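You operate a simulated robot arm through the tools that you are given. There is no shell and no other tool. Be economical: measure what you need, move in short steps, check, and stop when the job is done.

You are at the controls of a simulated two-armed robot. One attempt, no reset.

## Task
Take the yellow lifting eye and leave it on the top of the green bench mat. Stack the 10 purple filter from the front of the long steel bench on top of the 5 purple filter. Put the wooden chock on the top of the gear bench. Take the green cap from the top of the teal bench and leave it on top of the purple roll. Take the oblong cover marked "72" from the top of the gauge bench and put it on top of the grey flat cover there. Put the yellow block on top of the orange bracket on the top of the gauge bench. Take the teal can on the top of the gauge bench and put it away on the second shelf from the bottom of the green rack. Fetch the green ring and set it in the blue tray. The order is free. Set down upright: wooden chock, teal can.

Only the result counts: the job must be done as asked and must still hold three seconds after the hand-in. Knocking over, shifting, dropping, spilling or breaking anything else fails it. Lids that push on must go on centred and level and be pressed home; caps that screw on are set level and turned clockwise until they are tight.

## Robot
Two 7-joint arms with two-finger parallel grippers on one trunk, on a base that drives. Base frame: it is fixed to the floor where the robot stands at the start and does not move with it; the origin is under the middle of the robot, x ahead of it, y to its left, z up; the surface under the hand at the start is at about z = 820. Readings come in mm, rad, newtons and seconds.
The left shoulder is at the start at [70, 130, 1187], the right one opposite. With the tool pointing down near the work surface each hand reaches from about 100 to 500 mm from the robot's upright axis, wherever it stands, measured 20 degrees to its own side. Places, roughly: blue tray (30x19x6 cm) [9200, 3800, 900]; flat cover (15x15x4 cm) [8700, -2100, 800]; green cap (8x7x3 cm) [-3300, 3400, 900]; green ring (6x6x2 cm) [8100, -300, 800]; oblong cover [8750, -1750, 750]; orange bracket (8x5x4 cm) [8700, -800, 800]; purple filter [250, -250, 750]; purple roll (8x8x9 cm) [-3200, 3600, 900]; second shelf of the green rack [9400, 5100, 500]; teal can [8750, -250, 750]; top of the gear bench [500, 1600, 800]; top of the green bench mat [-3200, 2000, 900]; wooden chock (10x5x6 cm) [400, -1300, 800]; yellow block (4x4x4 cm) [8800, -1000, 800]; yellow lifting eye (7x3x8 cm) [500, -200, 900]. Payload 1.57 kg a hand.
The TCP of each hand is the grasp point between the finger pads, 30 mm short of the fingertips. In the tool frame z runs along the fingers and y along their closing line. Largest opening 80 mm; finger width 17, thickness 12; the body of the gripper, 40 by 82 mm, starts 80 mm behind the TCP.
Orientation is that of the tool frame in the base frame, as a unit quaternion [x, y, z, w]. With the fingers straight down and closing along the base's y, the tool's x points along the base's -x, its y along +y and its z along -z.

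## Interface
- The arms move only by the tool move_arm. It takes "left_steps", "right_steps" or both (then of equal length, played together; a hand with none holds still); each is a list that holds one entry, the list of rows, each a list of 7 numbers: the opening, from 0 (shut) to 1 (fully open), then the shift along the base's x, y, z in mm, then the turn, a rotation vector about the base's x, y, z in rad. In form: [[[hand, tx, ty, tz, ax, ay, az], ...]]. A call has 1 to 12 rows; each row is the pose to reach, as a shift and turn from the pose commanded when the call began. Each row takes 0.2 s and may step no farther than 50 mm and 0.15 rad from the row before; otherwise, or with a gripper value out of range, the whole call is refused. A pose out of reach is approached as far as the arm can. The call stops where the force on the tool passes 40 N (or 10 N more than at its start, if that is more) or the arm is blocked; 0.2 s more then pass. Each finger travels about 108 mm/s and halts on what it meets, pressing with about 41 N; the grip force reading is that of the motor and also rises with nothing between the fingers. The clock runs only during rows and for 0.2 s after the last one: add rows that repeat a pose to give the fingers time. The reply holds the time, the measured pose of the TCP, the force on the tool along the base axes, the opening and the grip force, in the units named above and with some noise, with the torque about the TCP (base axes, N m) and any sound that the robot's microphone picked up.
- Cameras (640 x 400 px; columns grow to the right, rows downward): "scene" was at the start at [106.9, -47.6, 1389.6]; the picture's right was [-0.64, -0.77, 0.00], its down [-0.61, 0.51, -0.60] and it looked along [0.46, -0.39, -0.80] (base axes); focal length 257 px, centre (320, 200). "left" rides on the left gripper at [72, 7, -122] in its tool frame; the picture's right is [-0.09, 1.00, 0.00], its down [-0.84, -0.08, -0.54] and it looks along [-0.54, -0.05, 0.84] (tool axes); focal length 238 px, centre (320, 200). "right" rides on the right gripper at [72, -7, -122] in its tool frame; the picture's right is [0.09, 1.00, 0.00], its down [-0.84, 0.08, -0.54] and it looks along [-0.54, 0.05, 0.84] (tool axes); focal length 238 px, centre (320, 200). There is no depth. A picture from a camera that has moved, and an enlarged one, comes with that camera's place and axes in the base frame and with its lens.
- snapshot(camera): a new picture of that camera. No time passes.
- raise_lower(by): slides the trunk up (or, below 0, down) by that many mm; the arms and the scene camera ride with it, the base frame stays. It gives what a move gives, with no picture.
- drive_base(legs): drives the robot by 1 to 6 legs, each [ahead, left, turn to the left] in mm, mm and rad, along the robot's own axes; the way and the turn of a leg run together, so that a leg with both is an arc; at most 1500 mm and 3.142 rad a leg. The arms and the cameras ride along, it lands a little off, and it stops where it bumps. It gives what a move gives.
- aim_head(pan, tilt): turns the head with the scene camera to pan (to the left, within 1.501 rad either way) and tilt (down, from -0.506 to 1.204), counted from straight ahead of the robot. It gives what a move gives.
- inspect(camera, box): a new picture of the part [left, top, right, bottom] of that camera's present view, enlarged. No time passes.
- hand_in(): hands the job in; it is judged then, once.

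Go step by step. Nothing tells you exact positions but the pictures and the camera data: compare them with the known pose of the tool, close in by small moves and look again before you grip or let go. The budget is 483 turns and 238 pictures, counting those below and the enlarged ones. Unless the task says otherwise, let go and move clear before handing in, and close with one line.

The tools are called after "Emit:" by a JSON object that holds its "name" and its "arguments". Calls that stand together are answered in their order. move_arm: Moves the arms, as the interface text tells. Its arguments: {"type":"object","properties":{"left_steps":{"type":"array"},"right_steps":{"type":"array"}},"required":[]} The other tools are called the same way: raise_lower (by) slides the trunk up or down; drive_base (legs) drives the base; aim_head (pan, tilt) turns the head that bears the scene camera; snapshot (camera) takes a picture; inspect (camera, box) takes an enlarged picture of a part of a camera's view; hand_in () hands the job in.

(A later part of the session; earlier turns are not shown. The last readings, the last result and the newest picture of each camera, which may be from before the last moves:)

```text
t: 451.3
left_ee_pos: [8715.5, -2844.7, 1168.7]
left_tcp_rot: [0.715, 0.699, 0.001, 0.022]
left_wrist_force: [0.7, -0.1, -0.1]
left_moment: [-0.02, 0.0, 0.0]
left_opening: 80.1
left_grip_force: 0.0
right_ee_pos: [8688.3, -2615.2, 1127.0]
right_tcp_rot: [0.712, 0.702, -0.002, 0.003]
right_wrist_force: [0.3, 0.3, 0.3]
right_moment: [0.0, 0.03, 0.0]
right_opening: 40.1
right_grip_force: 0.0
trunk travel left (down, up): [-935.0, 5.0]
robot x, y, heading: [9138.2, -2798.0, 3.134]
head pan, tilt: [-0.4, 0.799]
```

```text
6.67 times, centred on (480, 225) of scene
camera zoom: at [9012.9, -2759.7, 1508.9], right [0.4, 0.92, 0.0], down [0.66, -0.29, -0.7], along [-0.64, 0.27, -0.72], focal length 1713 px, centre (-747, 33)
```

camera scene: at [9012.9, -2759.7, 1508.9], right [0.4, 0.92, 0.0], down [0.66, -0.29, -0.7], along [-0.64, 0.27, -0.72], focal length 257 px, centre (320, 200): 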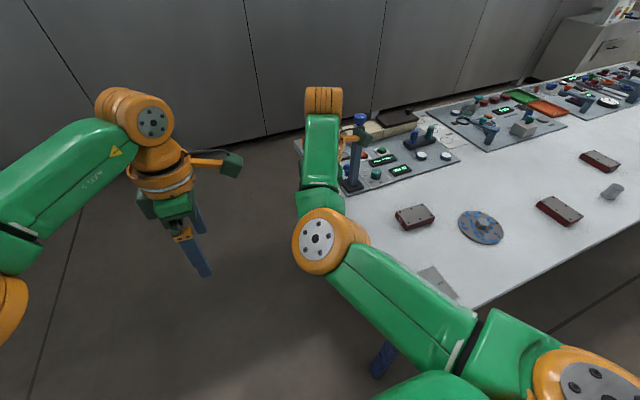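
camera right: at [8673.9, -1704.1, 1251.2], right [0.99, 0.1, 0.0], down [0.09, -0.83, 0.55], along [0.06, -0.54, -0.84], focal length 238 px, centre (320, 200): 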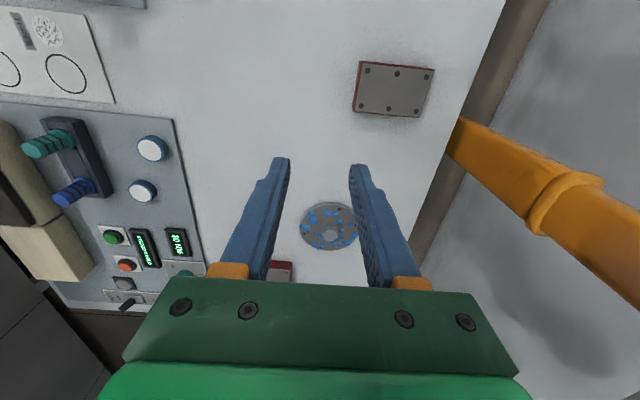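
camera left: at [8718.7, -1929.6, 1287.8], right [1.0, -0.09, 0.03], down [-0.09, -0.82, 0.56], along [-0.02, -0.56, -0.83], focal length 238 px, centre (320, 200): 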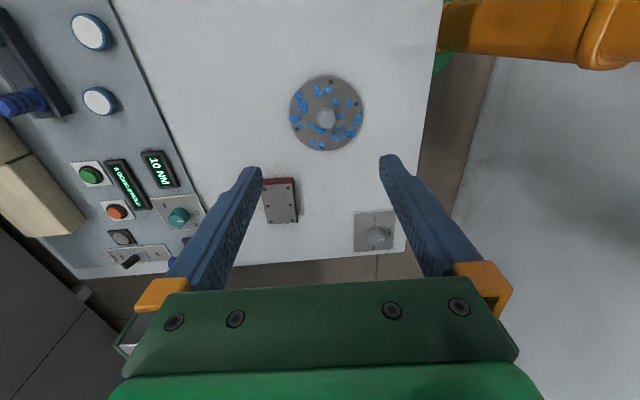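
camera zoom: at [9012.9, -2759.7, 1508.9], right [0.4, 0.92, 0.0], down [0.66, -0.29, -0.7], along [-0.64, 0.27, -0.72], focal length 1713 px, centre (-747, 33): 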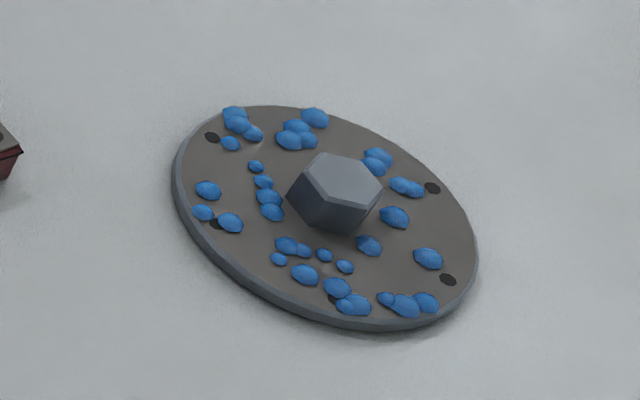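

That one is the 72. I line up with it: strafe right and move closer so it is within reach.

Emit:
{"name": "drive_base", "arguments": {"legs": [[0, -628, 0.008], [113, 0, 0]]}}

Emit:
{"name": "snapshot", "arguments": {"camera": "left"}}

```text
t: 455.7
left_ee_pos: [8609.0, -2227.3, 1170.5]
left_tcp_rot: [0.711, 0.703, -0.001, 0.019]
left_wrist_force: [-0.1, -0.3, -0.9]
left_moment: [-0.04, 0.0, -0.01]
left_opening: 80.2
left_grip_force: 0.1
right_ee_pos: [8578.0, -1998.4, 1130.9]
right_tcp_rot: [0.708, 0.706, -0.002, 0.0]
right_wrist_force: [-0.6, -0.3, -0.2]
right_moment: [0.0, 0.02, -0.02]
right_opening: 39.9
right_grip_force: 0.1
trunk travel left (down, up): [-935.0, 5.0]
robot x, y, heading: [9023.0, -2172.7, -3.14]
head pan, tilt: [-0.4, 0.799]
```

```text
102 pictures are left
camera left: at [8613.2, -2151.1, 1290.0], right [0.99, -0.1, 0.03], down [-0.1, -0.82, 0.56], along [-0.03, -0.56, -0.83], focal length 238 px, centre (320, 200)
```

left: 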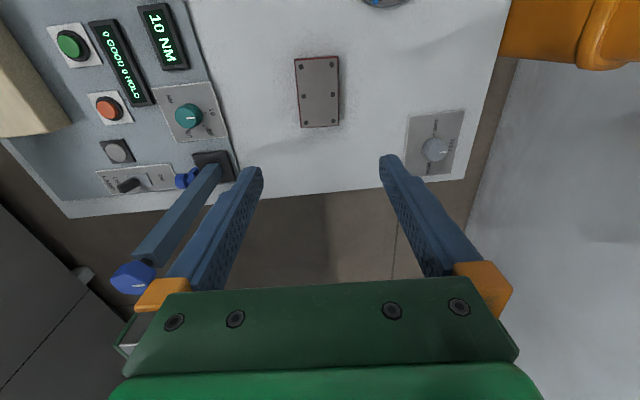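

Cover 72 is centered at about (8616, -2231), top z≈827, slightly turned. I level the left hand, align its turn, and come down to z≈950 for a closer look.

Emit:
{"name": "move_arm", "arguments": {"left_steps": [[[1, 3, 0, 0, 0.028, 0.025, -0.045], [1, 6, -3, -40, 0.028, 0.025, -0.045], [1, 6, -3, -80, 0.028, 0.025, -0.045], [1, 6, -3, -120, 0.028, 0.025, -0.045], [1, 6, -3, -160, 0.028, 0.025, -0.045], [1, 6, -3, -200, 0.028, 0.025, -0.045], [1, 6, -3, -220, 0.028, 0.025, -0.045]]]}}

Emit:
{"name": "snapshot", "arguments": {"camera": "left"}}

```text
t: 457.3
left_ee_pos: [8607.0, -2228.2, 946.7]
left_tcp_rot: [0.727, 0.687, 0.002, 0.002]
left_wrist_force: [-0.2, 0.2, -0.1]
left_moment: [0.02, 0.03, -0.01]
left_opening: 80.0
left_grip_force: 0.0
right_ee_pos: [8571.7, -1999.3, 1127.1]
right_tcp_rot: [0.708, 0.706, 0.0, 0.002]
right_wrist_force: [0.5, 0.2, -0.7]
right_moment: [-0.02, 0.01, 0.02]
right_opening: 39.7
right_grip_force: 0.1
trunk travel left (down, up): [-935.0, 5.0]
robot x, y, heading: [9024.0, -2173.3, -3.139]
head pan, tilt: [-0.4, 0.799]
```

```text
101 pictures are left
camera left: at [8618.2, -2156.4, 1067.0], right [0.99, -0.15, 0.01], down [-0.13, -0.83, 0.54], along [-0.07, -0.54, -0.84], focal length 238 px, centre (320, 200)
```

left: 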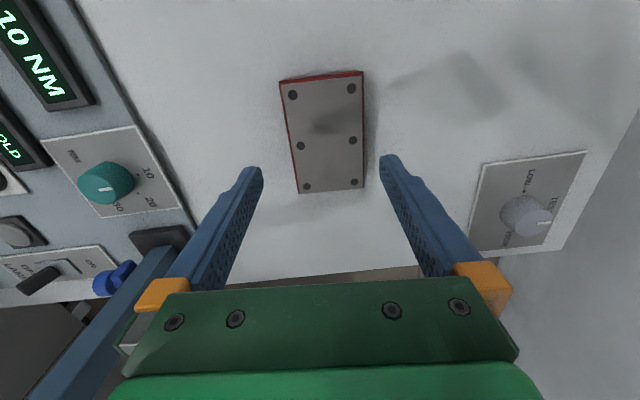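

Emit:
{"name": "move_arm", "arguments": {"left_steps": [[[1, 8, -11, 0, 0, 0, 0], [1, 8, -11, -30, 0, 0, 0], [1, 8, -11, -62, 0, 0, 0], [1, 8, -11, -62, 0, 0, 0]]]}}

Emit:
{"name": "snapshot", "arguments": {"camera": "left"}}

```text
t: 458.3
left_ee_pos: [8614.9, -2239.6, 886.5]
left_tcp_rot: [0.726, 0.687, 0.002, 0.002]
left_wrist_force: [0.1, -0.5, -0.5]
left_moment: [-0.01, -0.05, -0.01]
left_opening: 79.9
left_grip_force: 0.0
right_ee_pos: [8571.5, -1998.5, 1127.6]
right_tcp_rot: [0.708, 0.706, -0.001, 0.001]
right_wrist_force: [-0.8, 0.4, -1.3]
right_moment: [0.01, 0.0, 0.02]
right_opening: 40.3
right_grip_force: 0.0
trunk travel left (down, up): [-935.0, 5.0]
robot x, y, heading: [9024.0, -2172.4, -3.14]
head pan, tilt: [-0.4, 0.799]
```

```text
100 pictures are left
camera left: at [8625.3, -2168.3, 1007.9], right [0.99, -0.15, 0.0], down [-0.13, -0.83, 0.54], along [-0.08, -0.54, -0.84], focal length 238 px, centre (320, 200)
```

left: 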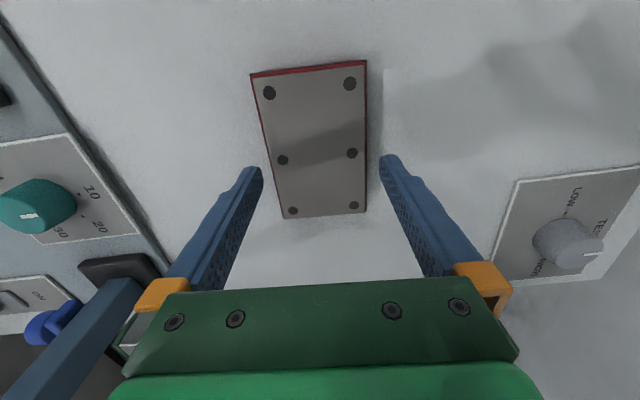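

The cover nearly fills the opening (~76 mm). I correct 2 mm and descend slowly, watching the force.

Emit:
{"name": "move_arm", "arguments": {"left_steps": [[[1, -2, 0, -10, 0, 0, 0], [1, -2, 0, -20, 0, 0, 0], [1, -2, 0, -27, 0, 0, 0]]]}}

Emit:
{"name": "inspect", "arguments": {"camera": "left", "box": [220, 60, 420, 240]}}

```text
t: 459.1
left_ee_pos: [8615.0, -2241.7, 865.2]
left_tcp_rot: [0.727, 0.687, 0.002, 0.001]
left_wrist_force: [-0.5, -0.6, 0.3]
left_moment: [0.03, -0.03, -0.01]
left_opening: 79.9
left_grip_force: 0.0
left hand out of reach, approached as far as the arm can: row 3
right_ee_pos: [8572.6, -1999.5, 1128.3]
right_tcp_rot: [0.708, 0.706, -0.001, 0.0]
right_wrist_force: [-0.1, 0.2, 0.2]
right_moment: [0.03, 0.02, 0.02]
right_opening: 40.3
right_grip_force: 0.0
trunk travel left (down, up): [-935.0, 5.0]
robot x, y, heading: [9026.6, -2173.0, -3.14]
head pan, tilt: [-0.4, 0.799]
```

```text
2.22 times, centred on (320, 150) of left
camera zoom: at [8625.9, -2169.8, 987.0], right [0.99, -0.15, 0.01], down [-0.13, -0.83, 0.54], along [-0.08, -0.53, -0.84], focal length 530 px, centre (320, 311)
```

zoom: 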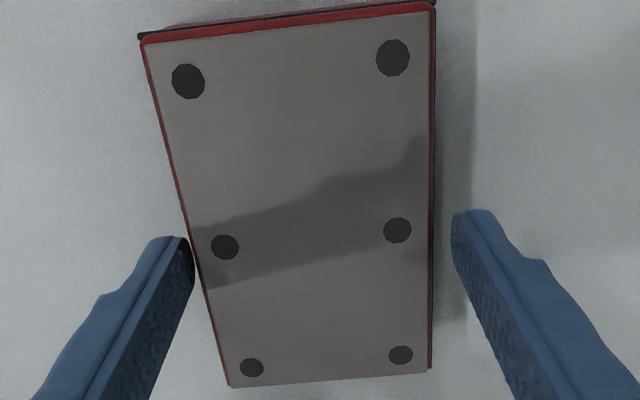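

I shift 3 mm more toward -x and use the trunk to go lower in small steps.

Emit:
{"name": "move_arm", "arguments": {"left_steps": [[[1, -3, 0, 0, 0, 0, 0], [1, -3, 0, 0, 0, 0, 0]]]}}

Emit:
{"name": "raise_lower", "arguments": {"by": -8}}

Emit:
{"name": "inspect", "arguments": {"camera": "left", "box": [220, 60, 420, 240]}}

```text
t: 459.7
left_ee_pos: [8615.8, -2242.0, 866.3]
left_tcp_rot: [0.727, 0.687, 0.003, 0.001]
left_wrist_force: [0.3, -0.2, -0.8]
left_moment: [-0.03, 0.01, 0.0]
left_opening: 79.9
left_grip_force: 0.0
right_ee_pos: [8572.6, -1998.6, 1128.3]
right_tcp_rot: [0.708, 0.706, -0.001, 0.001]
right_wrist_force: [-0.4, -0.6, 0.0]
right_moment: [0.0, 0.02, 0.03]
right_opening: 39.9
right_grip_force: 0.1
trunk travel left (down, up): [-935.0, 5.0]
robot x, y, heading: [9022.6, -2172.9, -3.139]
head pan, tilt: [-0.4, 0.799]
```

```text
t: 460.2
left_ee_pos: [8614.8, -2241.5, 857.8]
left_tcp_rot: [0.727, 0.687, 0.003, 0.001]
left_wrist_force: [-0.1, 0.2, 0.1]
left_moment: [-0.01, 0.01, -0.01]
left_opening: 80.2
left_grip_force: 0.1
right_ee_pos: [8572.3, -1999.1, 1120.1]
right_tcp_rot: [0.709, 0.705, -0.001, 0.002]
right_wrist_force: [0.1, -0.5, 0.0]
right_moment: [0.04, 0.02, 0.01]
right_opening: 39.6
right_grip_force: 0.0
trunk travel left (down, up): [-927.0, 13.0]
robot x, y, heading: [9025.9, -2171.0, -3.14]
head pan, tilt: [-0.4, 0.799]
```

```text
2.22 times, centred on (320, 150) of left
camera zoom: at [8625.5, -2169.5, 978.9], right [0.99, -0.15, 0.01], down [-0.13, -0.83, 0.54], along [-0.07, -0.54, -0.84], focal length 530 px, centre (320, 311)
```

zoom: 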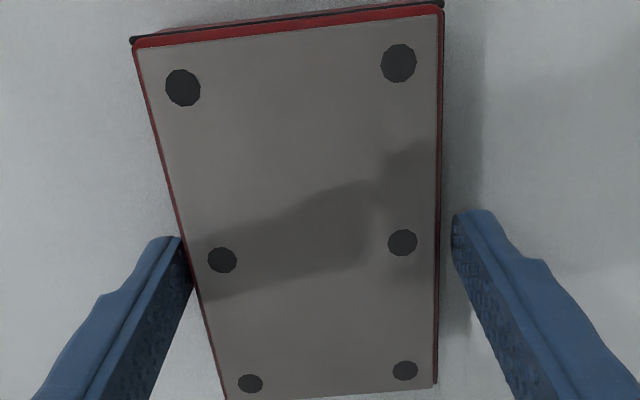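

Emit:
{"name": "move_arm", "arguments": {"left_steps": [[[1, 0, 0, 30, 0, 0, 0], [1, -2, 0, 60, 0, 0, 0], [1, -3, 0, 70, 0, 0, 0], [1, -3, 0, 70, 0, 0, 0]]]}}

Emit:
{"name": "raise_lower", "arguments": {"by": -70}}

Emit:
{"name": "inspect", "arguments": {"camera": "left", "box": [220, 60, 420, 240]}}

```text
t: 461.2
left_ee_pos: [8612.3, -2241.4, 927.2]
left_tcp_rot: [0.726, 0.688, 0.002, 0.001]
left_wrist_force: [-0.3, -0.3, 0.6]
left_moment: [0.0, -0.01, 0.0]
left_opening: 80.3
left_grip_force: 0.1
right_ee_pos: [8572.4, -1998.6, 1120.5]
right_tcp_rot: [0.708, 0.706, -0.001, 0.002]
right_wrist_force: [0.1, 0.5, 0.7]
right_moment: [0.02, -0.01, 0.03]
right_opening: 40.1
right_grip_force: 0.1
trunk travel left (down, up): [-927.0, 13.0]
robot x, y, heading: [9026.5, -2173.1, -3.141]
head pan, tilt: [-0.4, 0.799]
```

```text
t: 462.3
left_ee_pos: [8612.5, -2240.5, 859.4]
left_tcp_rot: [0.727, 0.687, 0.002, 0.001]
left_wrist_force: [1.2, 0.2, -0.4]
left_moment: [0.0, -0.01, 0.0]
left_opening: 79.9
left_grip_force: 0.0
right_ee_pos: [8573.6, -1998.4, 1050.7]
right_tcp_rot: [0.708, 0.706, -0.001, 0.002]
right_wrist_force: [0.8, 0.2, 0.3]
right_moment: [0.01, 0.03, 0.03]
right_opening: 40.2
right_grip_force: 0.1
trunk travel left (down, up): [-857.0, 83.0]
robot x, y, heading: [9022.8, -2173.9, -3.141]
head pan, tilt: [-0.4, 0.799]
```

```text
2.22 times, centred on (320, 150) of left
camera zoom: at [8623.6, -2168.4, 978.7], right [0.99, -0.15, 0.01], down [-0.13, -0.83, 0.54], along [-0.08, -0.54, -0.84], focal length 530 px, centre (320, 311)
```

zoom: 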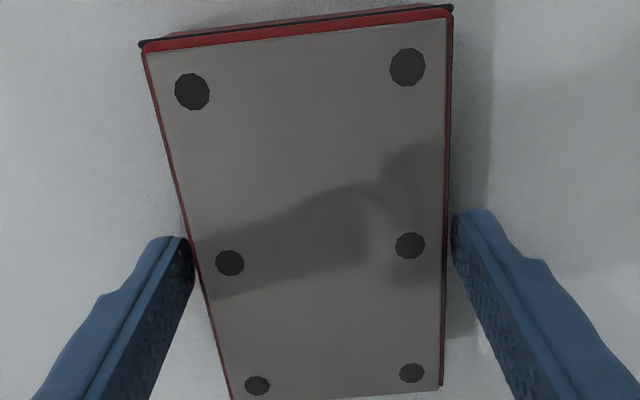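

The cover edges sit right inside the fingers. I test by closing slightly to see whether it meets the cover.

Emit:
{"name": "move_arm", "arguments": {"left_steps": [[[0.85, 0, 0, 0, 0, 0, 0], [0.85, 0, 0, 0, 0, 0, 0]]]}}

```text
t: 462.9
left_ee_pos: [8612.4, -2239.8, 857.9]
left_tcp_rot: [0.727, 0.687, 0.002, 0.001]
left_wrist_force: [0.6, 0.0, 0.5]
left_moment: [-0.03, 0.0, 0.06]
left_opening: 71.7
left_grip_force: 40.9
right_ee_pos: [8573.7, -1998.1, 1050.2]
right_tcp_rot: [0.709, 0.706, -0.001, 0.001]
right_wrist_force: [-0.6, 0.4, -1.0]
right_moment: [-0.02, -0.01, -0.03]
right_opening: 40.0
right_grip_force: 0.1
trunk travel left (down, up): [-857.0, 83.0]
robot x, y, heading: [9025.9, -2171.6, -3.143]
head pan, tilt: [-0.4, 0.799]
```

It did meet the cover: width 71.7 mm, so the fingertips are already alongside it. I reopen, go deeper, then grip properly.

Emit:
{"name": "move_arm", "arguments": {"left_steps": [[[1, 0, 0, 0, 0, 0, 0], [1, 0, 0, 0, 0, 0, 0]]]}}

Emit:
{"name": "raise_lower", "arguments": {"by": -12}}

```text
t: 463.5
left_ee_pos: [8614.3, -2241.1, 857.4]
left_tcp_rot: [0.727, 0.687, 0.003, 0.001]
left_wrist_force: [0.7, -0.9, 0.0]
left_moment: [0.02, 0.0, 0.01]
left_opening: 80.0
left_grip_force: 0.1
right_ee_pos: [8572.1, -1998.7, 1050.4]
right_tcp_rot: [0.708, 0.706, -0.001, 0.001]
right_wrist_force: [-0.1, -0.6, -0.5]
right_moment: [0.02, -0.03, -0.01]
right_opening: 40.0
right_grip_force: 0.0
trunk travel left (down, up): [-857.0, 83.0]
robot x, y, heading: [9024.0, -2170.1, -3.14]
head pan, tilt: [-0.4, 0.799]
```

```text
t: 464.0
left_ee_pos: [8614.0, -2240.5, 850.2]
left_tcp_rot: [0.726, 0.688, 0.0, 0.0]
left_wrist_force: [4.1, -1.2, 9.7]
left_moment: [-0.14, -0.58, -0.06]
left_opening: 79.8
left_grip_force: 0.1
right_ee_pos: [8575.3, -1998.4, 1039.8]
right_tcp_rot: [0.707, 0.707, -0.002, 0.0]
right_wrist_force: [1.5, 0.0, 0.2]
right_moment: [-0.02, 0.01, 0.03]
right_opening: 40.1
right_grip_force: 0.2
trunk travel left (down, up): [-846.0, 94.0]
robot x, y, heading: [9024.6, -2173.1, -3.138]
head pan, tilt: [-0.4, 0.799]
stopped: the force on the tool passed its limit at 46 N (the readings are from after the stop); the commanded pose is now the measured one
```

The fingertips reached the bench (z≈820). I rise 3 mm and grip.

Emit:
{"name": "move_arm", "arguments": {"left_steps": [[[1, 0, 0, 3, 0, 0, 0], [0.8, 0, 0, 3, 0, 0, 0], [0, 0, 0, 3, 0, 0, 0], [0, 0, 0, 3, 0, 0, 0], [0, 0, 0, 25, 0, 0, 0], [0, 0, 0, 50, 0, 0, 0], [0, 0, 0, 80, 0, 0, 0]]]}}

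Emit:
{"name": "snapshot", "arguments": {"camera": "left"}}

```text
t: 465.6
left_ee_pos: [8608.5, -2239.4, 927.3]
left_tcp_rot: [0.726, 0.687, 0.002, 0.0]
left_wrist_force: [0.6, 0.3, -5.6]
left_moment: [-0.06, 0.0, -0.01]
left_opening: 71.3
left_grip_force: 40.6
right_ee_pos: [8572.3, -1998.8, 1040.0]
right_tcp_rot: [0.709, 0.706, -0.001, 0.002]
right_wrist_force: [0.3, -0.4, 0.1]
right_moment: [0.0, -0.01, -0.02]
right_opening: 40.1
right_grip_force: 0.2
trunk travel left (down, up): [-846.0, 94.0]
robot x, y, heading: [9022.7, -2171.5, -3.138]
head pan, tilt: [-0.4, 0.799]
```

```text
96 pictures are left
camera left: at [8620.2, -2167.0, 1049.0], right [0.99, -0.15, 0.0], down [-0.12, -0.83, 0.54], along [-0.08, -0.54, -0.84], focal length 238 px, centre (320, 200)
```

left: 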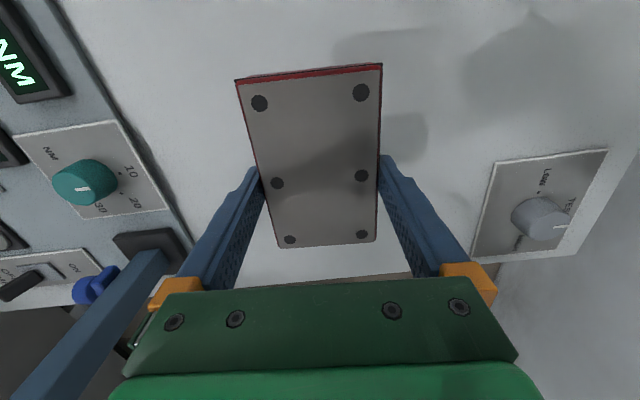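

Cover held (5.6 N). I raise the trunk, then back up and strafe right so the round cover's hub is under the left hand.

Emit:
{"name": "raise_lower", "arguments": {"by": 90}}

Emit:
{"name": "drive_base", "arguments": {"legs": [[-115, 0, 0], [0, -185, 0]]}}

Emit:
{"name": "snapshot", "arguments": {"camera": "left"}}

Emit:
{"name": "aim_head", "arguments": {"pan": 0.1, "tilt": 0.9}}

Emit:
{"name": "snapshot", "arguments": {"camera": "scene"}}

```text
t: 466.9
left_ee_pos: [8608.1, -2238.6, 1017.7]
left_tcp_rot: [0.726, 0.687, 0.001, 0.0]
left_wrist_force: [0.7, -0.1, -4.9]
left_moment: [-0.05, -0.01, 0.02]
left_opening: 71.5
left_grip_force: 41.0
right_ee_pos: [8570.2, -1997.7, 1127.9]
right_tcp_rot: [0.708, 0.706, -0.001, 0.002]
right_wrist_force: [0.4, 1.2, -0.2]
right_moment: [-0.03, -0.04, 0.0]
right_opening: 40.0
right_grip_force: 0.0
trunk travel left (down, up): [-936.0, 4.0]
robot x, y, heading: [9026.4, -2172.9, -3.139]
head pan, tilt: [-0.4, 0.799]
```

```text
t: 469.2
left_ee_pos: [8724.5, -2065.9, 1017.5]
left_tcp_rot: [0.727, 0.687, 0.003, -0.001]
left_wrist_force: [0.6, -0.8, -6.4]
left_moment: [-0.01, 0.0, -0.01]
left_opening: 71.6
left_grip_force: 41.5
right_ee_pos: [8687.2, -1826.1, 1130.0]
right_tcp_rot: [0.708, 0.706, 0.001, 0.001]
right_wrist_force: [0.5, 0.0, -0.1]
right_moment: [0.02, -0.02, -0.02]
right_opening: 40.0
right_grip_force: 0.1
trunk travel left (down, up): [-936.0, 4.0]
robot x, y, heading: [9138.1, -1996.0, -3.145]
head pan, tilt: [-0.4, 0.799]
```

```text
95 pictures are left
camera left: at [8735.1, -1995.5, 1138.7], right [0.99, -0.15, 0.0], down [-0.12, -0.83, 0.54], along [-0.08, -0.53, -0.84], focal length 238 px, centre (320, 200)
```

left: 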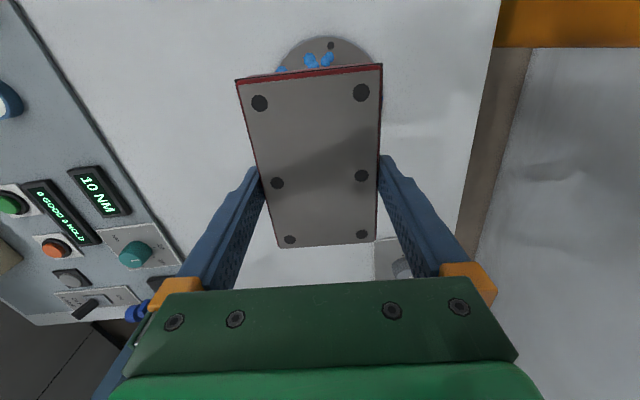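

```text
t: 470.1
left_ee_pos: [8723.5, -2063.4, 1017.7]
left_tcp_rot: [0.727, 0.687, 0.001, 0.0]
left_wrist_force: [0.2, -0.1, -5.3]
left_moment: [-0.04, 0.02, -0.02]
left_opening: 71.4
left_grip_force: 40.8
right_ee_pos: [8685.3, -1822.9, 1128.9]
right_tcp_rot: [0.708, 0.706, -0.002, 0.002]
right_wrist_force: [-0.3, -0.9, 0.0]
right_moment: [-0.02, 0.0, 0.02]
right_opening: 40.0
right_grip_force: 0.1
trunk travel left (down, up): [-936.0, 4.0]
robot x, y, heading: [9137.9, -1999.3, -3.137]
head pan, tilt: [0.099, 0.901]
```

```text
94 pictures are left
camera scene: at [9011.8, -2004.3, 1502.1], right [-0.1, 0.99, 0.0], down [0.78, 0.08, -0.62], along [-0.62, -0.06, -0.78], focal length 257 px, centre (320, 200)
```

scene: 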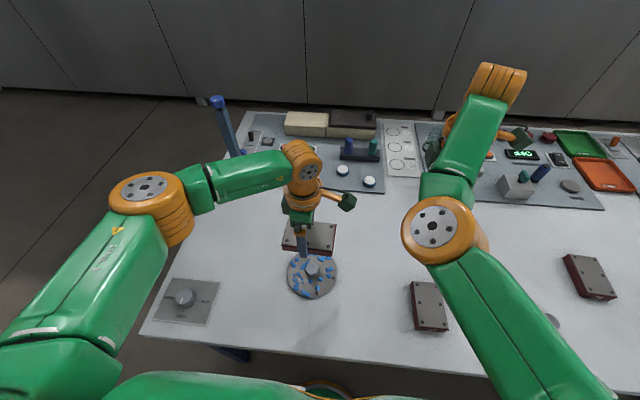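

By the head camera the cover is nearly above the hub. I lower to just above it and check.

Emit:
{"name": "move_arm", "arguments": {"left_steps": [[[0, 2, 2, -30, 0, 0, 0], [0, 2, 2, -60, 0, 0, 0], [0, 2, 2, -90, 0, 0, 0], [0, 2, 2, -108, 0, 0, 0]]]}}

Emit:
{"name": "inspect", "arguments": {"camera": "scene", "box": [260, 210, 360, 310]}}

Emit:
{"name": "snapshot", "arguments": {"camera": "left"}}

```text
t: 471.1
left_ee_pos: [8724.6, -2063.5, 910.6]
left_tcp_rot: [0.727, 0.687, 0.0, 0.0]
left_wrist_force: [-0.6, 0.0, -7.1]
left_moment: [-0.02, 0.01, -0.02]
left_opening: 71.6
left_grip_force: 41.7
right_ee_pos: [8686.1, -1823.9, 1128.8]
right_tcp_rot: [0.708, 0.706, 0.0, 0.001]
right_wrist_force: [0.2, 0.4, -0.1]
right_moment: [-0.01, -0.02, -0.06]
right_opening: 40.0
right_grip_force: 0.1
trunk travel left (down, up): [-936.0, 4.0]
robot x, y, heading: [9139.2, -1997.5, -3.14]
head pan, tilt: [0.099, 0.901]
```

```text
4.00 times, centred on (310, 260) of scene
camera zoom: at [9011.9, -2005.2, 1502.1], right [-0.1, 0.99, 0.0], down [0.78, 0.08, -0.62], along [-0.62, -0.06, -0.78], focal length 1028 px, centre (360, -40)
```

zoom: 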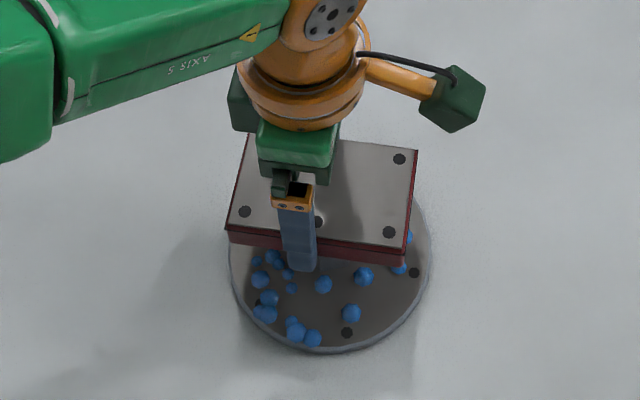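

```text
92 pictures are left
camera left: at [8737.0, -1991.8, 1031.7], right [0.99, -0.15, 0.0], down [-0.12, -0.83, 0.54], along [-0.08, -0.54, -0.84], focal length 238 px, centre (320, 200)
```

left: 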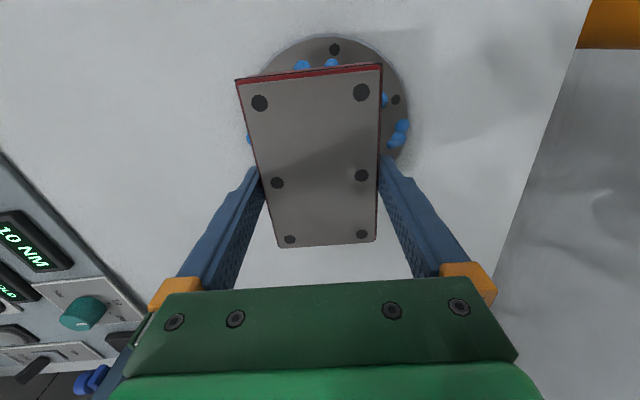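

Offsets from both cameras: the cover needs about +8 mm in x and +1 in y. I shift and lower onto the hub.

Emit:
{"name": "move_arm", "arguments": {"left_steps": [[[0, 4, 1, 0, 0, 0, 0], [0, 8, 1, -5, 0, 0, 0], [0, 8, 1, -11, 0, 0, 0], [0, 8, 1, -15, 0, 0, 0]]]}}

Emit:
{"name": "inspect", "arguments": {"camera": "scene", "box": [260, 210, 360, 310]}}

```text
t: 472.1
left_ee_pos: [8733.6, -2060.7, 894.1]
left_tcp_rot: [0.726, 0.687, 0.002, 0.0]
left_wrist_force: [-0.2, -0.3, -6.0]
left_moment: [-0.06, 0.02, 0.01]
left_opening: 71.5
left_grip_force: 41.3
right_ee_pos: [8686.8, -1823.2, 1129.1]
right_tcp_rot: [0.708, 0.707, 0.0, 0.002]
right_wrist_force: [0.0, -0.6, 0.8]
right_moment: [-0.01, 0.02, 0.0]
right_opening: 39.9
right_grip_force: 0.0
trunk travel left (down, up): [-936.0, 4.0]
robot x, y, heading: [9139.9, -1999.1, -3.141]
head pan, tilt: [0.099, 0.901]
```

```text
4.00 times, centred on (310, 260) of scene
camera zoom: at [9011.9, -2005.1, 1502.1], right [-0.1, 0.99, 0.0], down [0.78, 0.08, -0.62], along [-0.62, -0.06, -0.78], focal length 1028 px, centre (360, -40)
```

zoom: 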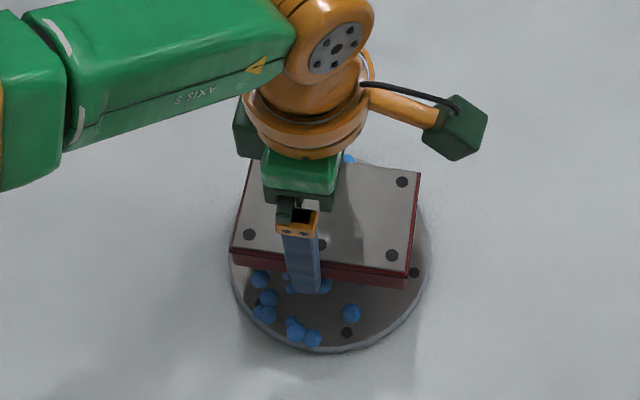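

Emit:
{"name": "move_arm", "arguments": {"left_steps": [[[0, 0, 0, -3, 0, 0, 0], [0, 0, 0, -6, 0, 0, 0], [0, 0, 0, -9, 0, 0, 0]]]}}

```text
t: 472.9
left_ee_pos: [8734.8, -2062.0, 885.6]
left_tcp_rot: [0.727, 0.687, 0.001, 0.0]
left_wrist_force: [-0.3, 0.8, -5.6]
left_moment: [-0.06, 0.04, -0.02]
left_opening: 71.7
left_grip_force: 41.0
right_ee_pos: [8686.6, -1824.4, 1128.8]
right_tcp_rot: [0.708, 0.706, 0.0, 0.002]
right_wrist_force: [-0.6, -0.3, 0.0]
right_moment: [-0.01, 0.0, 0.0]
right_opening: 39.9
right_grip_force: 0.1
trunk travel left (down, up): [-936.0, 4.0]
robot x, y, heading: [9138.3, -2000.3, -3.142]
head pan, tilt: [0.099, 0.901]
```

Emit:
{"name": "move_arm", "arguments": {"left_steps": [[[0, 0, 0, -3, 0, 0, 0], [0, 0, 0, -6, 0, 0, 0], [0, 0, 0, -9, 0, 0, 0], [0, 0, 0, -12, 0, 0, 0]]]}}

```text
t: 473.9
left_ee_pos: [8737.8, -2060.6, 875.9]
left_tcp_rot: [0.726, 0.687, -0.001, -0.003]
left_wrist_force: [-9.8, -2.7, 34.4]
left_moment: [-0.07, -0.15, 0.03]
left_opening: 71.6
left_grip_force: 41.0
right_ee_pos: [8690.5, -1823.1, 1131.7]
right_tcp_rot: [0.708, 0.706, -0.002, 0.0]
right_wrist_force: [0.7, 0.4, 0.0]
right_moment: [-0.02, 0.02, 0.01]
right_opening: 40.3
right_grip_force: 0.1
trunk travel left (down, up): [-936.0, 4.0]
robot x, y, heading: [9138.5, -1992.9, -3.14]
head pan, tilt: [0.099, 0.901]
```

Contact with 34 N and almost no tilting moment. A quick look before letting go.

Emit:
{"name": "inspect", "arguments": {"camera": "scene", "box": [260, 210, 360, 310]}}

```text
4.00 times, centred on (310, 260) of scene
camera zoom: at [9018.1, -2004.9, 1503.0], right [-0.1, 0.99, 0.0], down [0.78, 0.08, -0.62], along [-0.62, -0.06, -0.78], focal length 1028 px, centre (360, -40)
```

zoom: 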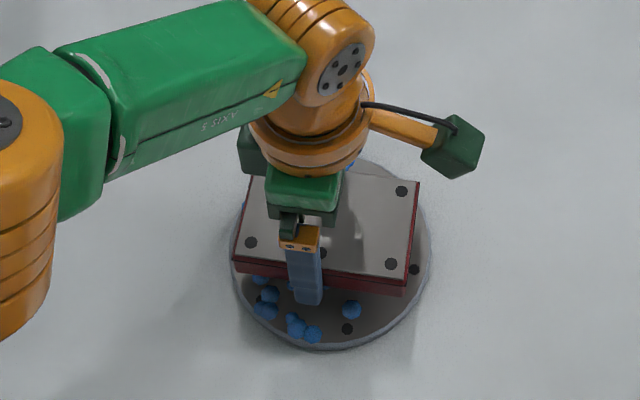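

Emit:
{"name": "move_arm", "arguments": {"left_steps": [[[0, 0, 0, 3, 0, 0, 0], [0.92, 0, 0, 3, 0, 0, 0], [1, 0, 0, 3, 0, 0, 0], [1, 0, 0, 3, 0, 0, 0], [1, 0, 0, 15, 0, 0, 0], [1, 0, 0, 45, 0, 0, 0], [1, 0, 0, 85, 0, 0, 0], [1, 0, 0, 125, 0, 0, 0], [1, 0, 0, 165, 0, 0, 0]]]}}

Emit:
{"name": "snapshot", "arguments": {"camera": "left"}}

Emit:
{"name": "inspect", "arguments": {"camera": "scene", "box": [260, 210, 360, 310]}}

```text
t: 475.9
left_ee_pos: [8734.0, -2061.6, 1037.0]
left_tcp_rot: [0.727, 0.687, 0.001, 0.0]
left_wrist_force: [1.1, -0.3, 0.2]
left_moment: [-0.01, 0.01, 0.03]
left_opening: 80.2
left_grip_force: 0.1
right_ee_pos: [8689.0, -1823.0, 1129.5]
right_tcp_rot: [0.709, 0.705, -0.001, 0.001]
right_wrist_force: [0.3, -0.4, 0.4]
right_moment: [0.01, 0.0, 0.04]
right_opening: 39.9
right_grip_force: 0.1
trunk travel left (down, up): [-936.0, 4.0]
robot x, y, heading: [9142.2, -2001.2, -3.142]
head pan, tilt: [0.099, 0.901]
```

```text
89 pictures are left
camera left: at [8744.8, -1990.2, 1158.1], right [0.99, -0.15, 0.0], down [-0.12, -0.83, 0.54], along [-0.08, -0.53, -0.84], focal length 238 px, centre (320, 200)
```

left: 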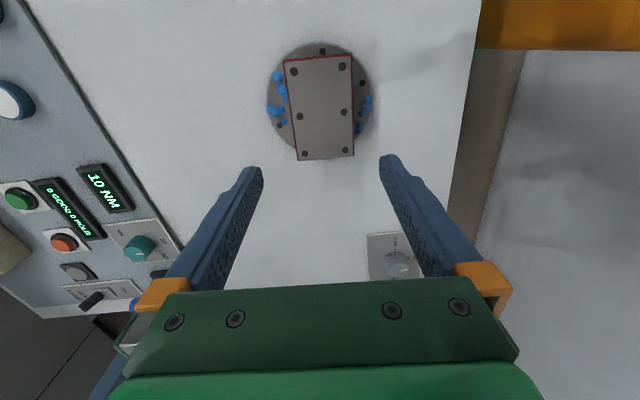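

```text
4.00 times, centred on (310, 260) of scene
camera zoom: at [9014.1, -2005.3, 1502.3], right [-0.1, 0.99, 0.0], down [0.78, 0.08, -0.62], along [-0.62, -0.06, -0.78], focal length 1028 px, centre (360, -40)
```

zoom: 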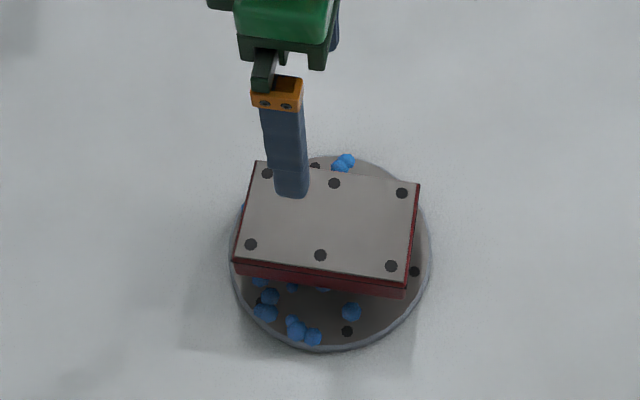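

Cover 72 rests level on the round cover. Next, I raise the left hand and move along to the yellow block and orange bracket.

Emit:
{"name": "move_arm", "arguments": {"left_steps": [[[1, 0, 0, 40, 0, 0, 0], [1, 0, 0, 80, 0, 0, 0], [1, 0, 0, 120, 0, 0, 0]]]}}

Emit:
{"name": "drive_base", "arguments": {"legs": [[0, -600, 0], [0, -450, 0]]}}

Emit:
{"name": "snapshot", "arguments": {"camera": "scene"}}

Emit:
{"name": "snapshot", "arguments": {"camera": "left"}}

```text
t: 476.7
left_ee_pos: [8736.1, -2061.1, 1156.8]
left_tcp_rot: [0.726, 0.687, -0.001, 0.0]
left_wrist_force: [0.3, -0.7, 0.9]
left_moment: [-0.02, 0.01, 0.0]
left_opening: 79.9
left_grip_force: 0.0
right_ee_pos: [8689.1, -1823.5, 1129.3]
right_tcp_rot: [0.708, 0.706, -0.001, 0.001]
right_wrist_force: [0.0, 0.0, 0.8]
right_moment: [-0.03, 0.01, 0.01]
right_opening: 39.7
right_grip_force: 0.1
trunk travel left (down, up): [-936.0, 4.0]
robot x, y, heading: [9138.9, -1998.0, -3.139]
head pan, tilt: [0.099, 0.901]
```

```text
t: 482.6
left_ee_pos: [8725.0, -993.6, 1156.7]
left_tcp_rot: [0.723, 0.691, 0.002, -0.001]
left_wrist_force: [0.5, -0.3, 0.7]
left_moment: [0.02, 0.04, -0.02]
left_opening: 79.8
left_grip_force: 0.1
right_ee_pos: [8675.7, -755.6, 1129.3]
right_tcp_rot: [0.705, 0.709, 0.001, 0.002]
right_wrist_force: [-0.1, -0.2, 0.2]
right_moment: [0.0, 0.0, -0.02]
right_opening: 40.1
right_grip_force: 0.1
trunk travel left (down, up): [-936.0, 4.0]
robot x, y, heading: [9128.6, -926.1, -3.128]
head pan, tilt: [0.099, 0.901]
```

```text
87 pictures are left
camera scene: at [9003.3, -934.2, 1502.3], right [-0.11, 0.99, 0.0], down [0.78, 0.09, -0.62], along [-0.62, -0.07, -0.78], focal length 257 px, centre (320, 200)
```

scene: 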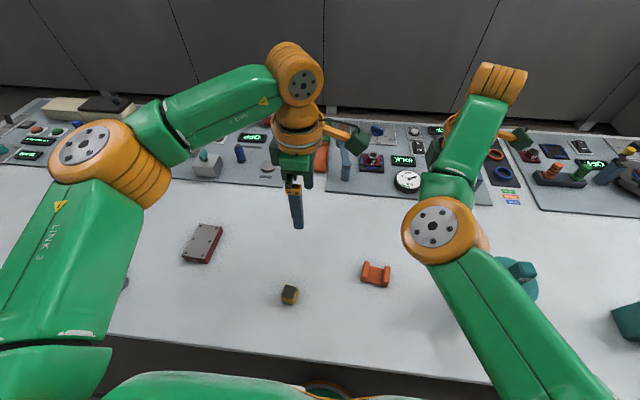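

```text
86 pictures are left
camera left: at [8735.8, -921.5, 1278.3], right [0.99, -0.14, 0.0], down [-0.12, -0.83, 0.54], along [-0.07, -0.53, -0.84], focal length 238 px, centre (320, 200)
```

left: 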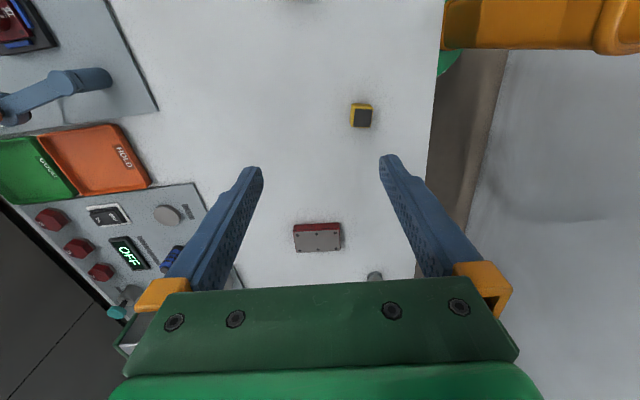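

Emit:
{"name": "inspect", "arguments": {"camera": "scene", "box": [260, 245, 410, 315]}}

Emit:
{"name": "inspect", "arguments": {"camera": "left", "box": [330, 90, 400, 140]}}

```text
4.27 times, centred on (335, 280) of scene
camera zoom: at [9003.3, -934.2, 1502.3], right [-0.11, 0.99, 0.0], down [0.78, 0.09, -0.62], along [-0.62, -0.07, -0.78], focal length 1097 px, centre (256, -141)
```

zoom: 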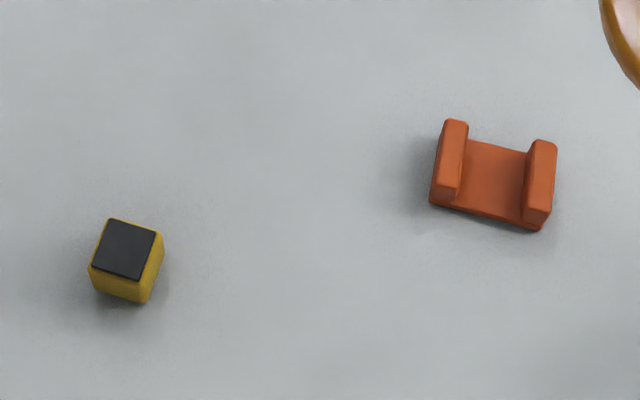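

```text
8.00 times, centred on (365, 115) of left
camera zoom: at [8735.8, -921.5, 1278.3], right [0.99, -0.14, 0.0], down [-0.12, -0.83, 0.54], along [-0.07, -0.53, -0.84], focal length 1907 px, centre (-40, 880)
```

zoom: 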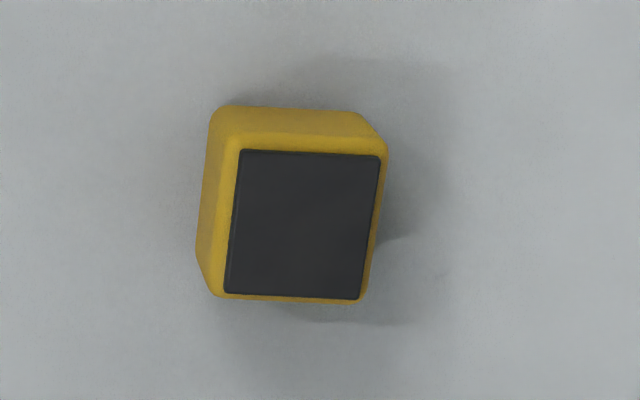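

The bracket is a U-shaped saddle, at about (8715, -817). The block is at about (8797, -1032), slightly turned. I bring the left hand over the block, aligned with it.

Emit:
{"name": "move_arm", "arguments": {"left_steps": [[[1, 20, -10, -20, 0, 0, -0.05], [1, 40, -20, -50, 0, 0, -0.1], [1, 60, -30, -80, 0, 0, -0.15], [1, 72, -38, -110, 0, 0, -0.15], [1, 72, -38, -150, 0, 0, -0.15], [1, 72, -38, -190, 0, 0, -0.15]]]}}

Emit:
{"name": "snapshot", "arguments": {"camera": "left"}}

```text
t: 484.0
left_ee_pos: [8797.6, -1027.6, 965.5]
left_tcp_rot: [0.773, 0.635, 0.001, 0.0]
left_wrist_force: [0.0, 0.0, -0.1]
left_moment: [-0.02, 0.01, 0.0]
left_opening: 79.7
left_grip_force: 0.0
right_ee_pos: [8675.0, -753.2, 1128.3]
right_tcp_rot: [0.705, 0.709, -0.001, 0.002]
right_wrist_force: [-0.1, 0.3, -0.3]
right_moment: [0.03, 0.0, 0.0]
right_opening: 40.1
right_grip_force: 0.1
trunk travel left (down, up): [-936.0, 4.0]
robot x, y, heading: [9128.8, -924.0, -3.126]
head pan, tilt: [0.099, 0.901]
```

```text
83 pictures are left
camera left: at [8818.0, -958.0, 1086.1], right [0.96, -0.28, 0.0], down [-0.24, -0.81, 0.54], along [-0.15, -0.52, -0.84], focal length 238 px, centre (320, 200)
```

left: 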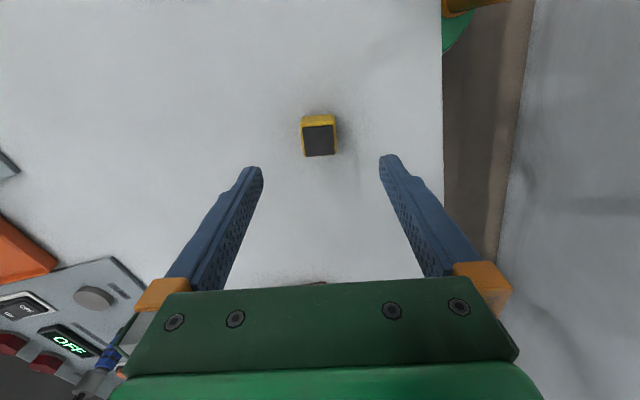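

Emit:
{"name": "move_arm", "arguments": {"left_steps": [[[1, -1, -4, -40, 0, 0, 0], [1, -1, -4, -75, 0, 0, 0], [1, -1, -4, -100, 0, 0, 0], [1, -1, -4, -112, 0, 0, 0]]]}}

Emit:
{"name": "snapshot", "arguments": {"camera": "left"}}

```text
t: 485.0
left_ee_pos: [8794.3, -1034.5, 857.2]
left_tcp_rot: [0.773, 0.634, 0.0, 0.0]
left_wrist_force: [-0.2, -0.2, -0.3]
left_moment: [0.0, -0.04, -0.02]
left_opening: 80.2
left_grip_force: 0.1
right_ee_pos: [8676.7, -754.1, 1129.6]
right_tcp_rot: [0.705, 0.71, -0.001, 0.002]
right_wrist_force: [-0.1, 0.0, -1.5]
right_moment: [0.02, -0.02, 0.0]
right_opening: 39.9
right_grip_force: 0.0
trunk travel left (down, up): [-936.0, 4.0]
robot x, y, heading: [9128.9, -923.9, -3.133]
head pan, tilt: [0.099, 0.901]
```

```text
82 pictures are left
camera left: at [8816.7, -964.9, 977.5], right [0.96, -0.28, 0.0], down [-0.24, -0.81, 0.54], along [-0.15, -0.52, -0.84], focal length 238 px, centre (320, 200)
```

left: 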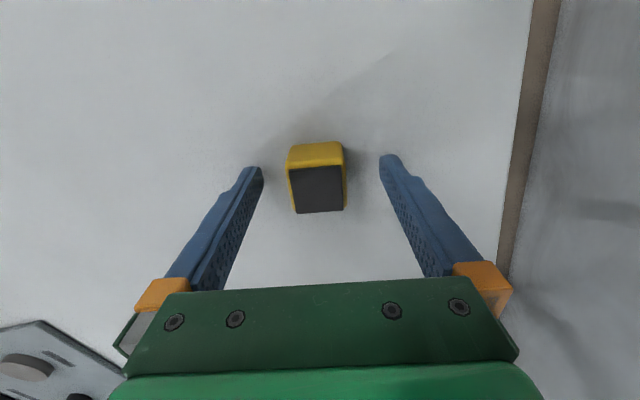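

Emit:
{"name": "move_arm", "arguments": {"left_steps": [[[0.6, 0, 0, 0, 0, 0, 0], [0.3, 0, 0, 0, 0, 0, 0], [0, 0, 0, 0, 0, 0, 0], [0, 0, 0, 0, 0, 0, 0], [0, 0, 0, 30, 0, 0, 0], [0, 0, 0, 70, 0, 0, 0], [0, 0, 0, 110, 0, 0, 0], [0, 0, 0, 150, 0, 0, 0]]]}}

Emit:
{"name": "drive_base", "arguments": {"legs": [[70, -185, 0]]}}

Emit:
{"name": "snapshot", "arguments": {"camera": "left"}}

Emit:
{"name": "inspect", "arguments": {"camera": "scene", "box": [260, 220, 400, 310]}}

```text
t: 486.8
left_ee_pos: [8797.5, -1033.6, 1004.3]
left_tcp_rot: [0.772, 0.635, 0.0, 0.0]
left_wrist_force: [0.2, 0.4, -0.4]
left_moment: [0.02, 0.01, 0.02]
left_opening: 34.9
left_grip_force: 40.8
right_ee_pos: [8675.9, -753.0, 1128.9]
right_tcp_rot: [0.705, 0.709, -0.002, 0.001]
right_wrist_force: [-0.4, -0.4, 0.9]
right_moment: [0.0, 0.01, 0.0]
right_opening: 40.0
right_grip_force: 0.0
trunk travel left (down, up): [-936.0, 4.0]
robot x, y, heading: [9128.3, -923.8, -3.132]
head pan, tilt: [0.099, 0.901]
```

```text
t: 488.4
left_ee_pos: [8726.1, -852.5, 1003.4]
left_tcp_rot: [0.773, 0.634, 0.001, -0.002]
left_wrist_force: [0.3, 0.3, -0.3]
left_moment: [0.03, 0.02, 0.0]
left_opening: 34.9
left_grip_force: 41.3
right_ee_pos: [8604.6, -572.6, 1131.2]
right_tcp_rot: [0.704, 0.71, 0.0, 0.0]
right_wrist_force: [0.4, -0.4, 0.2]
right_moment: [0.04, 0.02, 0.02]
right_opening: 39.9
right_grip_force: 0.1
trunk travel left (down, up): [-936.0, 4.0]
robot x, y, heading: [9055.0, -736.3, -3.128]
head pan, tilt: [0.099, 0.901]
```

```text
81 pictures are left
camera left: at [8747.3, -783.2, 1124.2], right [0.96, -0.28, 0.0], down [-0.24, -0.81, 0.54], along [-0.15, -0.52, -0.84], focal length 238 px, centre (320, 200)
```

left: 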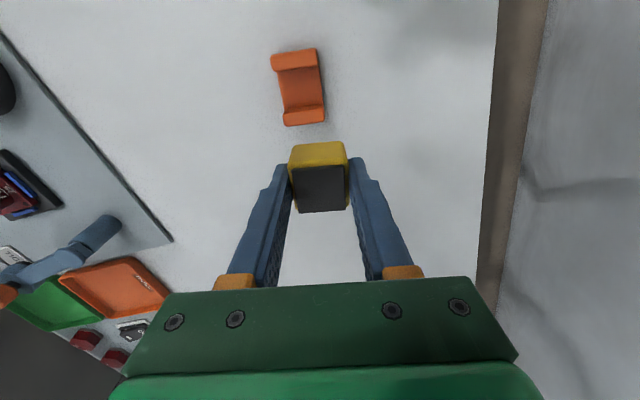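

```text
4.44 times, centred on (330, 265) of scene
camera zoom: at [8932.9, -751.3, 1502.4], right [-0.11, 0.99, 0.0], down [0.78, 0.09, -0.62], along [-0.62, -0.07, -0.78], focal length 1142 px, centre (276, -89)
```

zoom: 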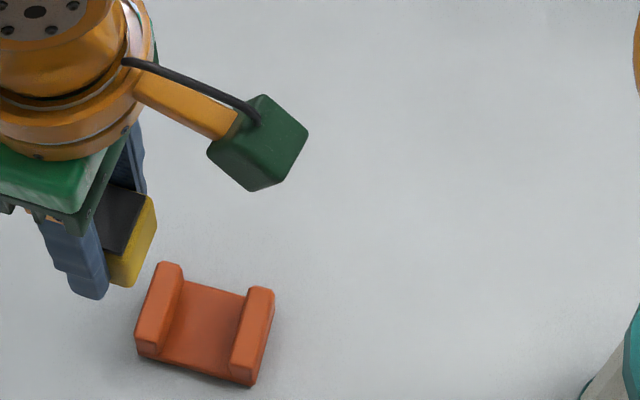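

Block is 34.9 mm wide, so it should seat in the saddle. I zoom on the bracket from the hand camera.

Emit:
{"name": "inspect", "arguments": {"camera": "left", "box": [250, 35, 350, 135]}}

```text
4.00 times, centred on (300, 85) of left
camera zoom: at [8747.3, -783.2, 1124.2], right [0.96, -0.28, 0.0], down [-0.24, -0.81, 0.54], along [-0.15, -0.52, -0.84], focal length 953 px, centre (400, 660)
```

zoom: 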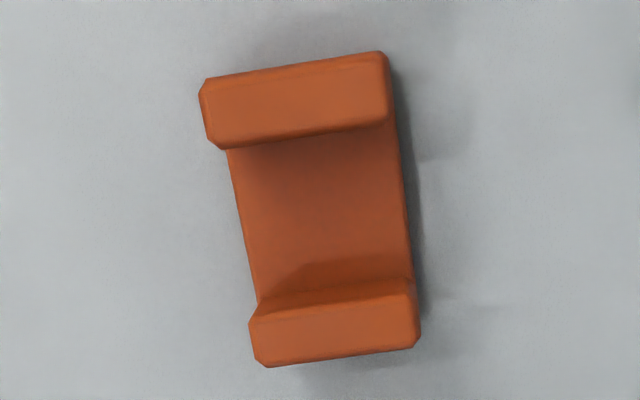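

The gap is about 38 mm, turned -0.15 rad. I rotate the hand to match and move over it, just above the uprights, for a fine check.

Emit:
{"name": "move_arm", "arguments": {"left_steps": [[[0, -5, 15, 0, 0, 0, 0.025], [0, -10, 37.6, 0, 0, 0, 0.049], [0, -10, 37.6, -40, 0, 0, 0.049], [0, -10, 37.6, -80, 0, 0, 0.049], [0, -10, 37.6, -95, 0, 0, 0.049], [0, -10, 37.6, -95, 0, 0, 0.049]]]}}

Emit:
{"name": "inspect", "arguments": {"camera": "left", "box": [240, 90, 400, 230]}}

Emit:
{"name": "inspect", "arguments": {"camera": "scene", "box": [260, 230, 360, 310]}}

```text
t: 489.8
left_ee_pos: [8717.2, -813.6, 906.0]
left_tcp_rot: [0.757, 0.653, 0.0, -0.001]
left_wrist_force: [-0.2, -0.4, 0.3]
left_moment: [0.0, -0.03, -0.02]
left_opening: 35.0
left_grip_force: 40.7
right_ee_pos: [8604.9, -568.4, 1128.6]
right_tcp_rot: [0.705, 0.71, -0.001, 0.001]
right_wrist_force: [-0.4, 0.2, 0.2]
right_moment: [0.02, 0.0, -0.01]
right_opening: 40.0
right_grip_force: 0.1
trunk travel left (down, up): [-936.0, 4.0]
robot x, y, heading: [9057.3, -741.0, -3.133]
head pan, tilt: [0.099, 0.901]
```

```text
2.86 times, centred on (320, 160) of left
camera zoom: at [8735.3, -742.6, 1027.2], right [0.97, -0.24, 0.0], down [-0.2, -0.82, 0.54], along [-0.13, -0.53, -0.84], focal length 681 px, centre (320, 314)
```

zoom: 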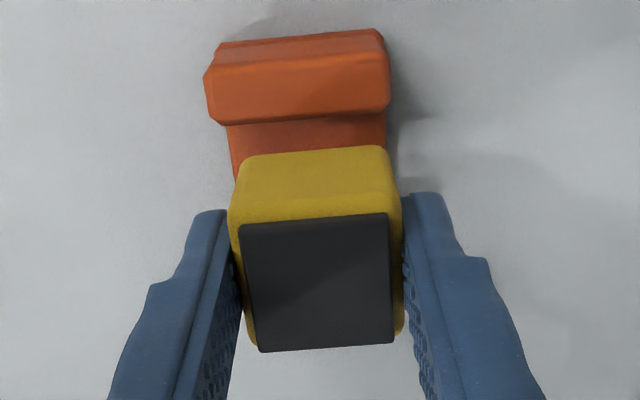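

```text
5.00 times, centred on (310, 270) of scene
camera zoom: at [8931.2, -746.6, 1502.3], right [-0.11, 0.99, 0.0], down [0.78, 0.09, -0.62], along [-0.62, -0.07, -0.78], focal length 1285 px, centre (370, -150)
```

zoom: 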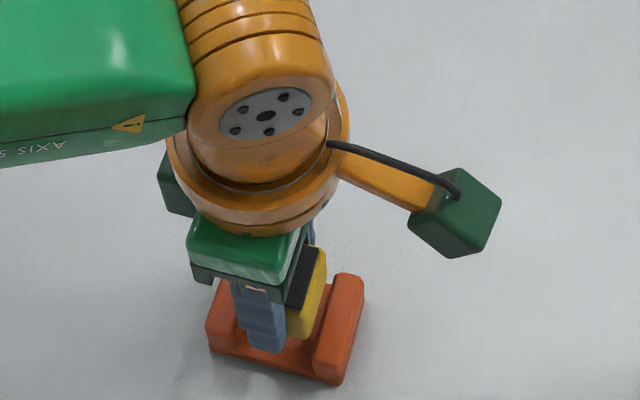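

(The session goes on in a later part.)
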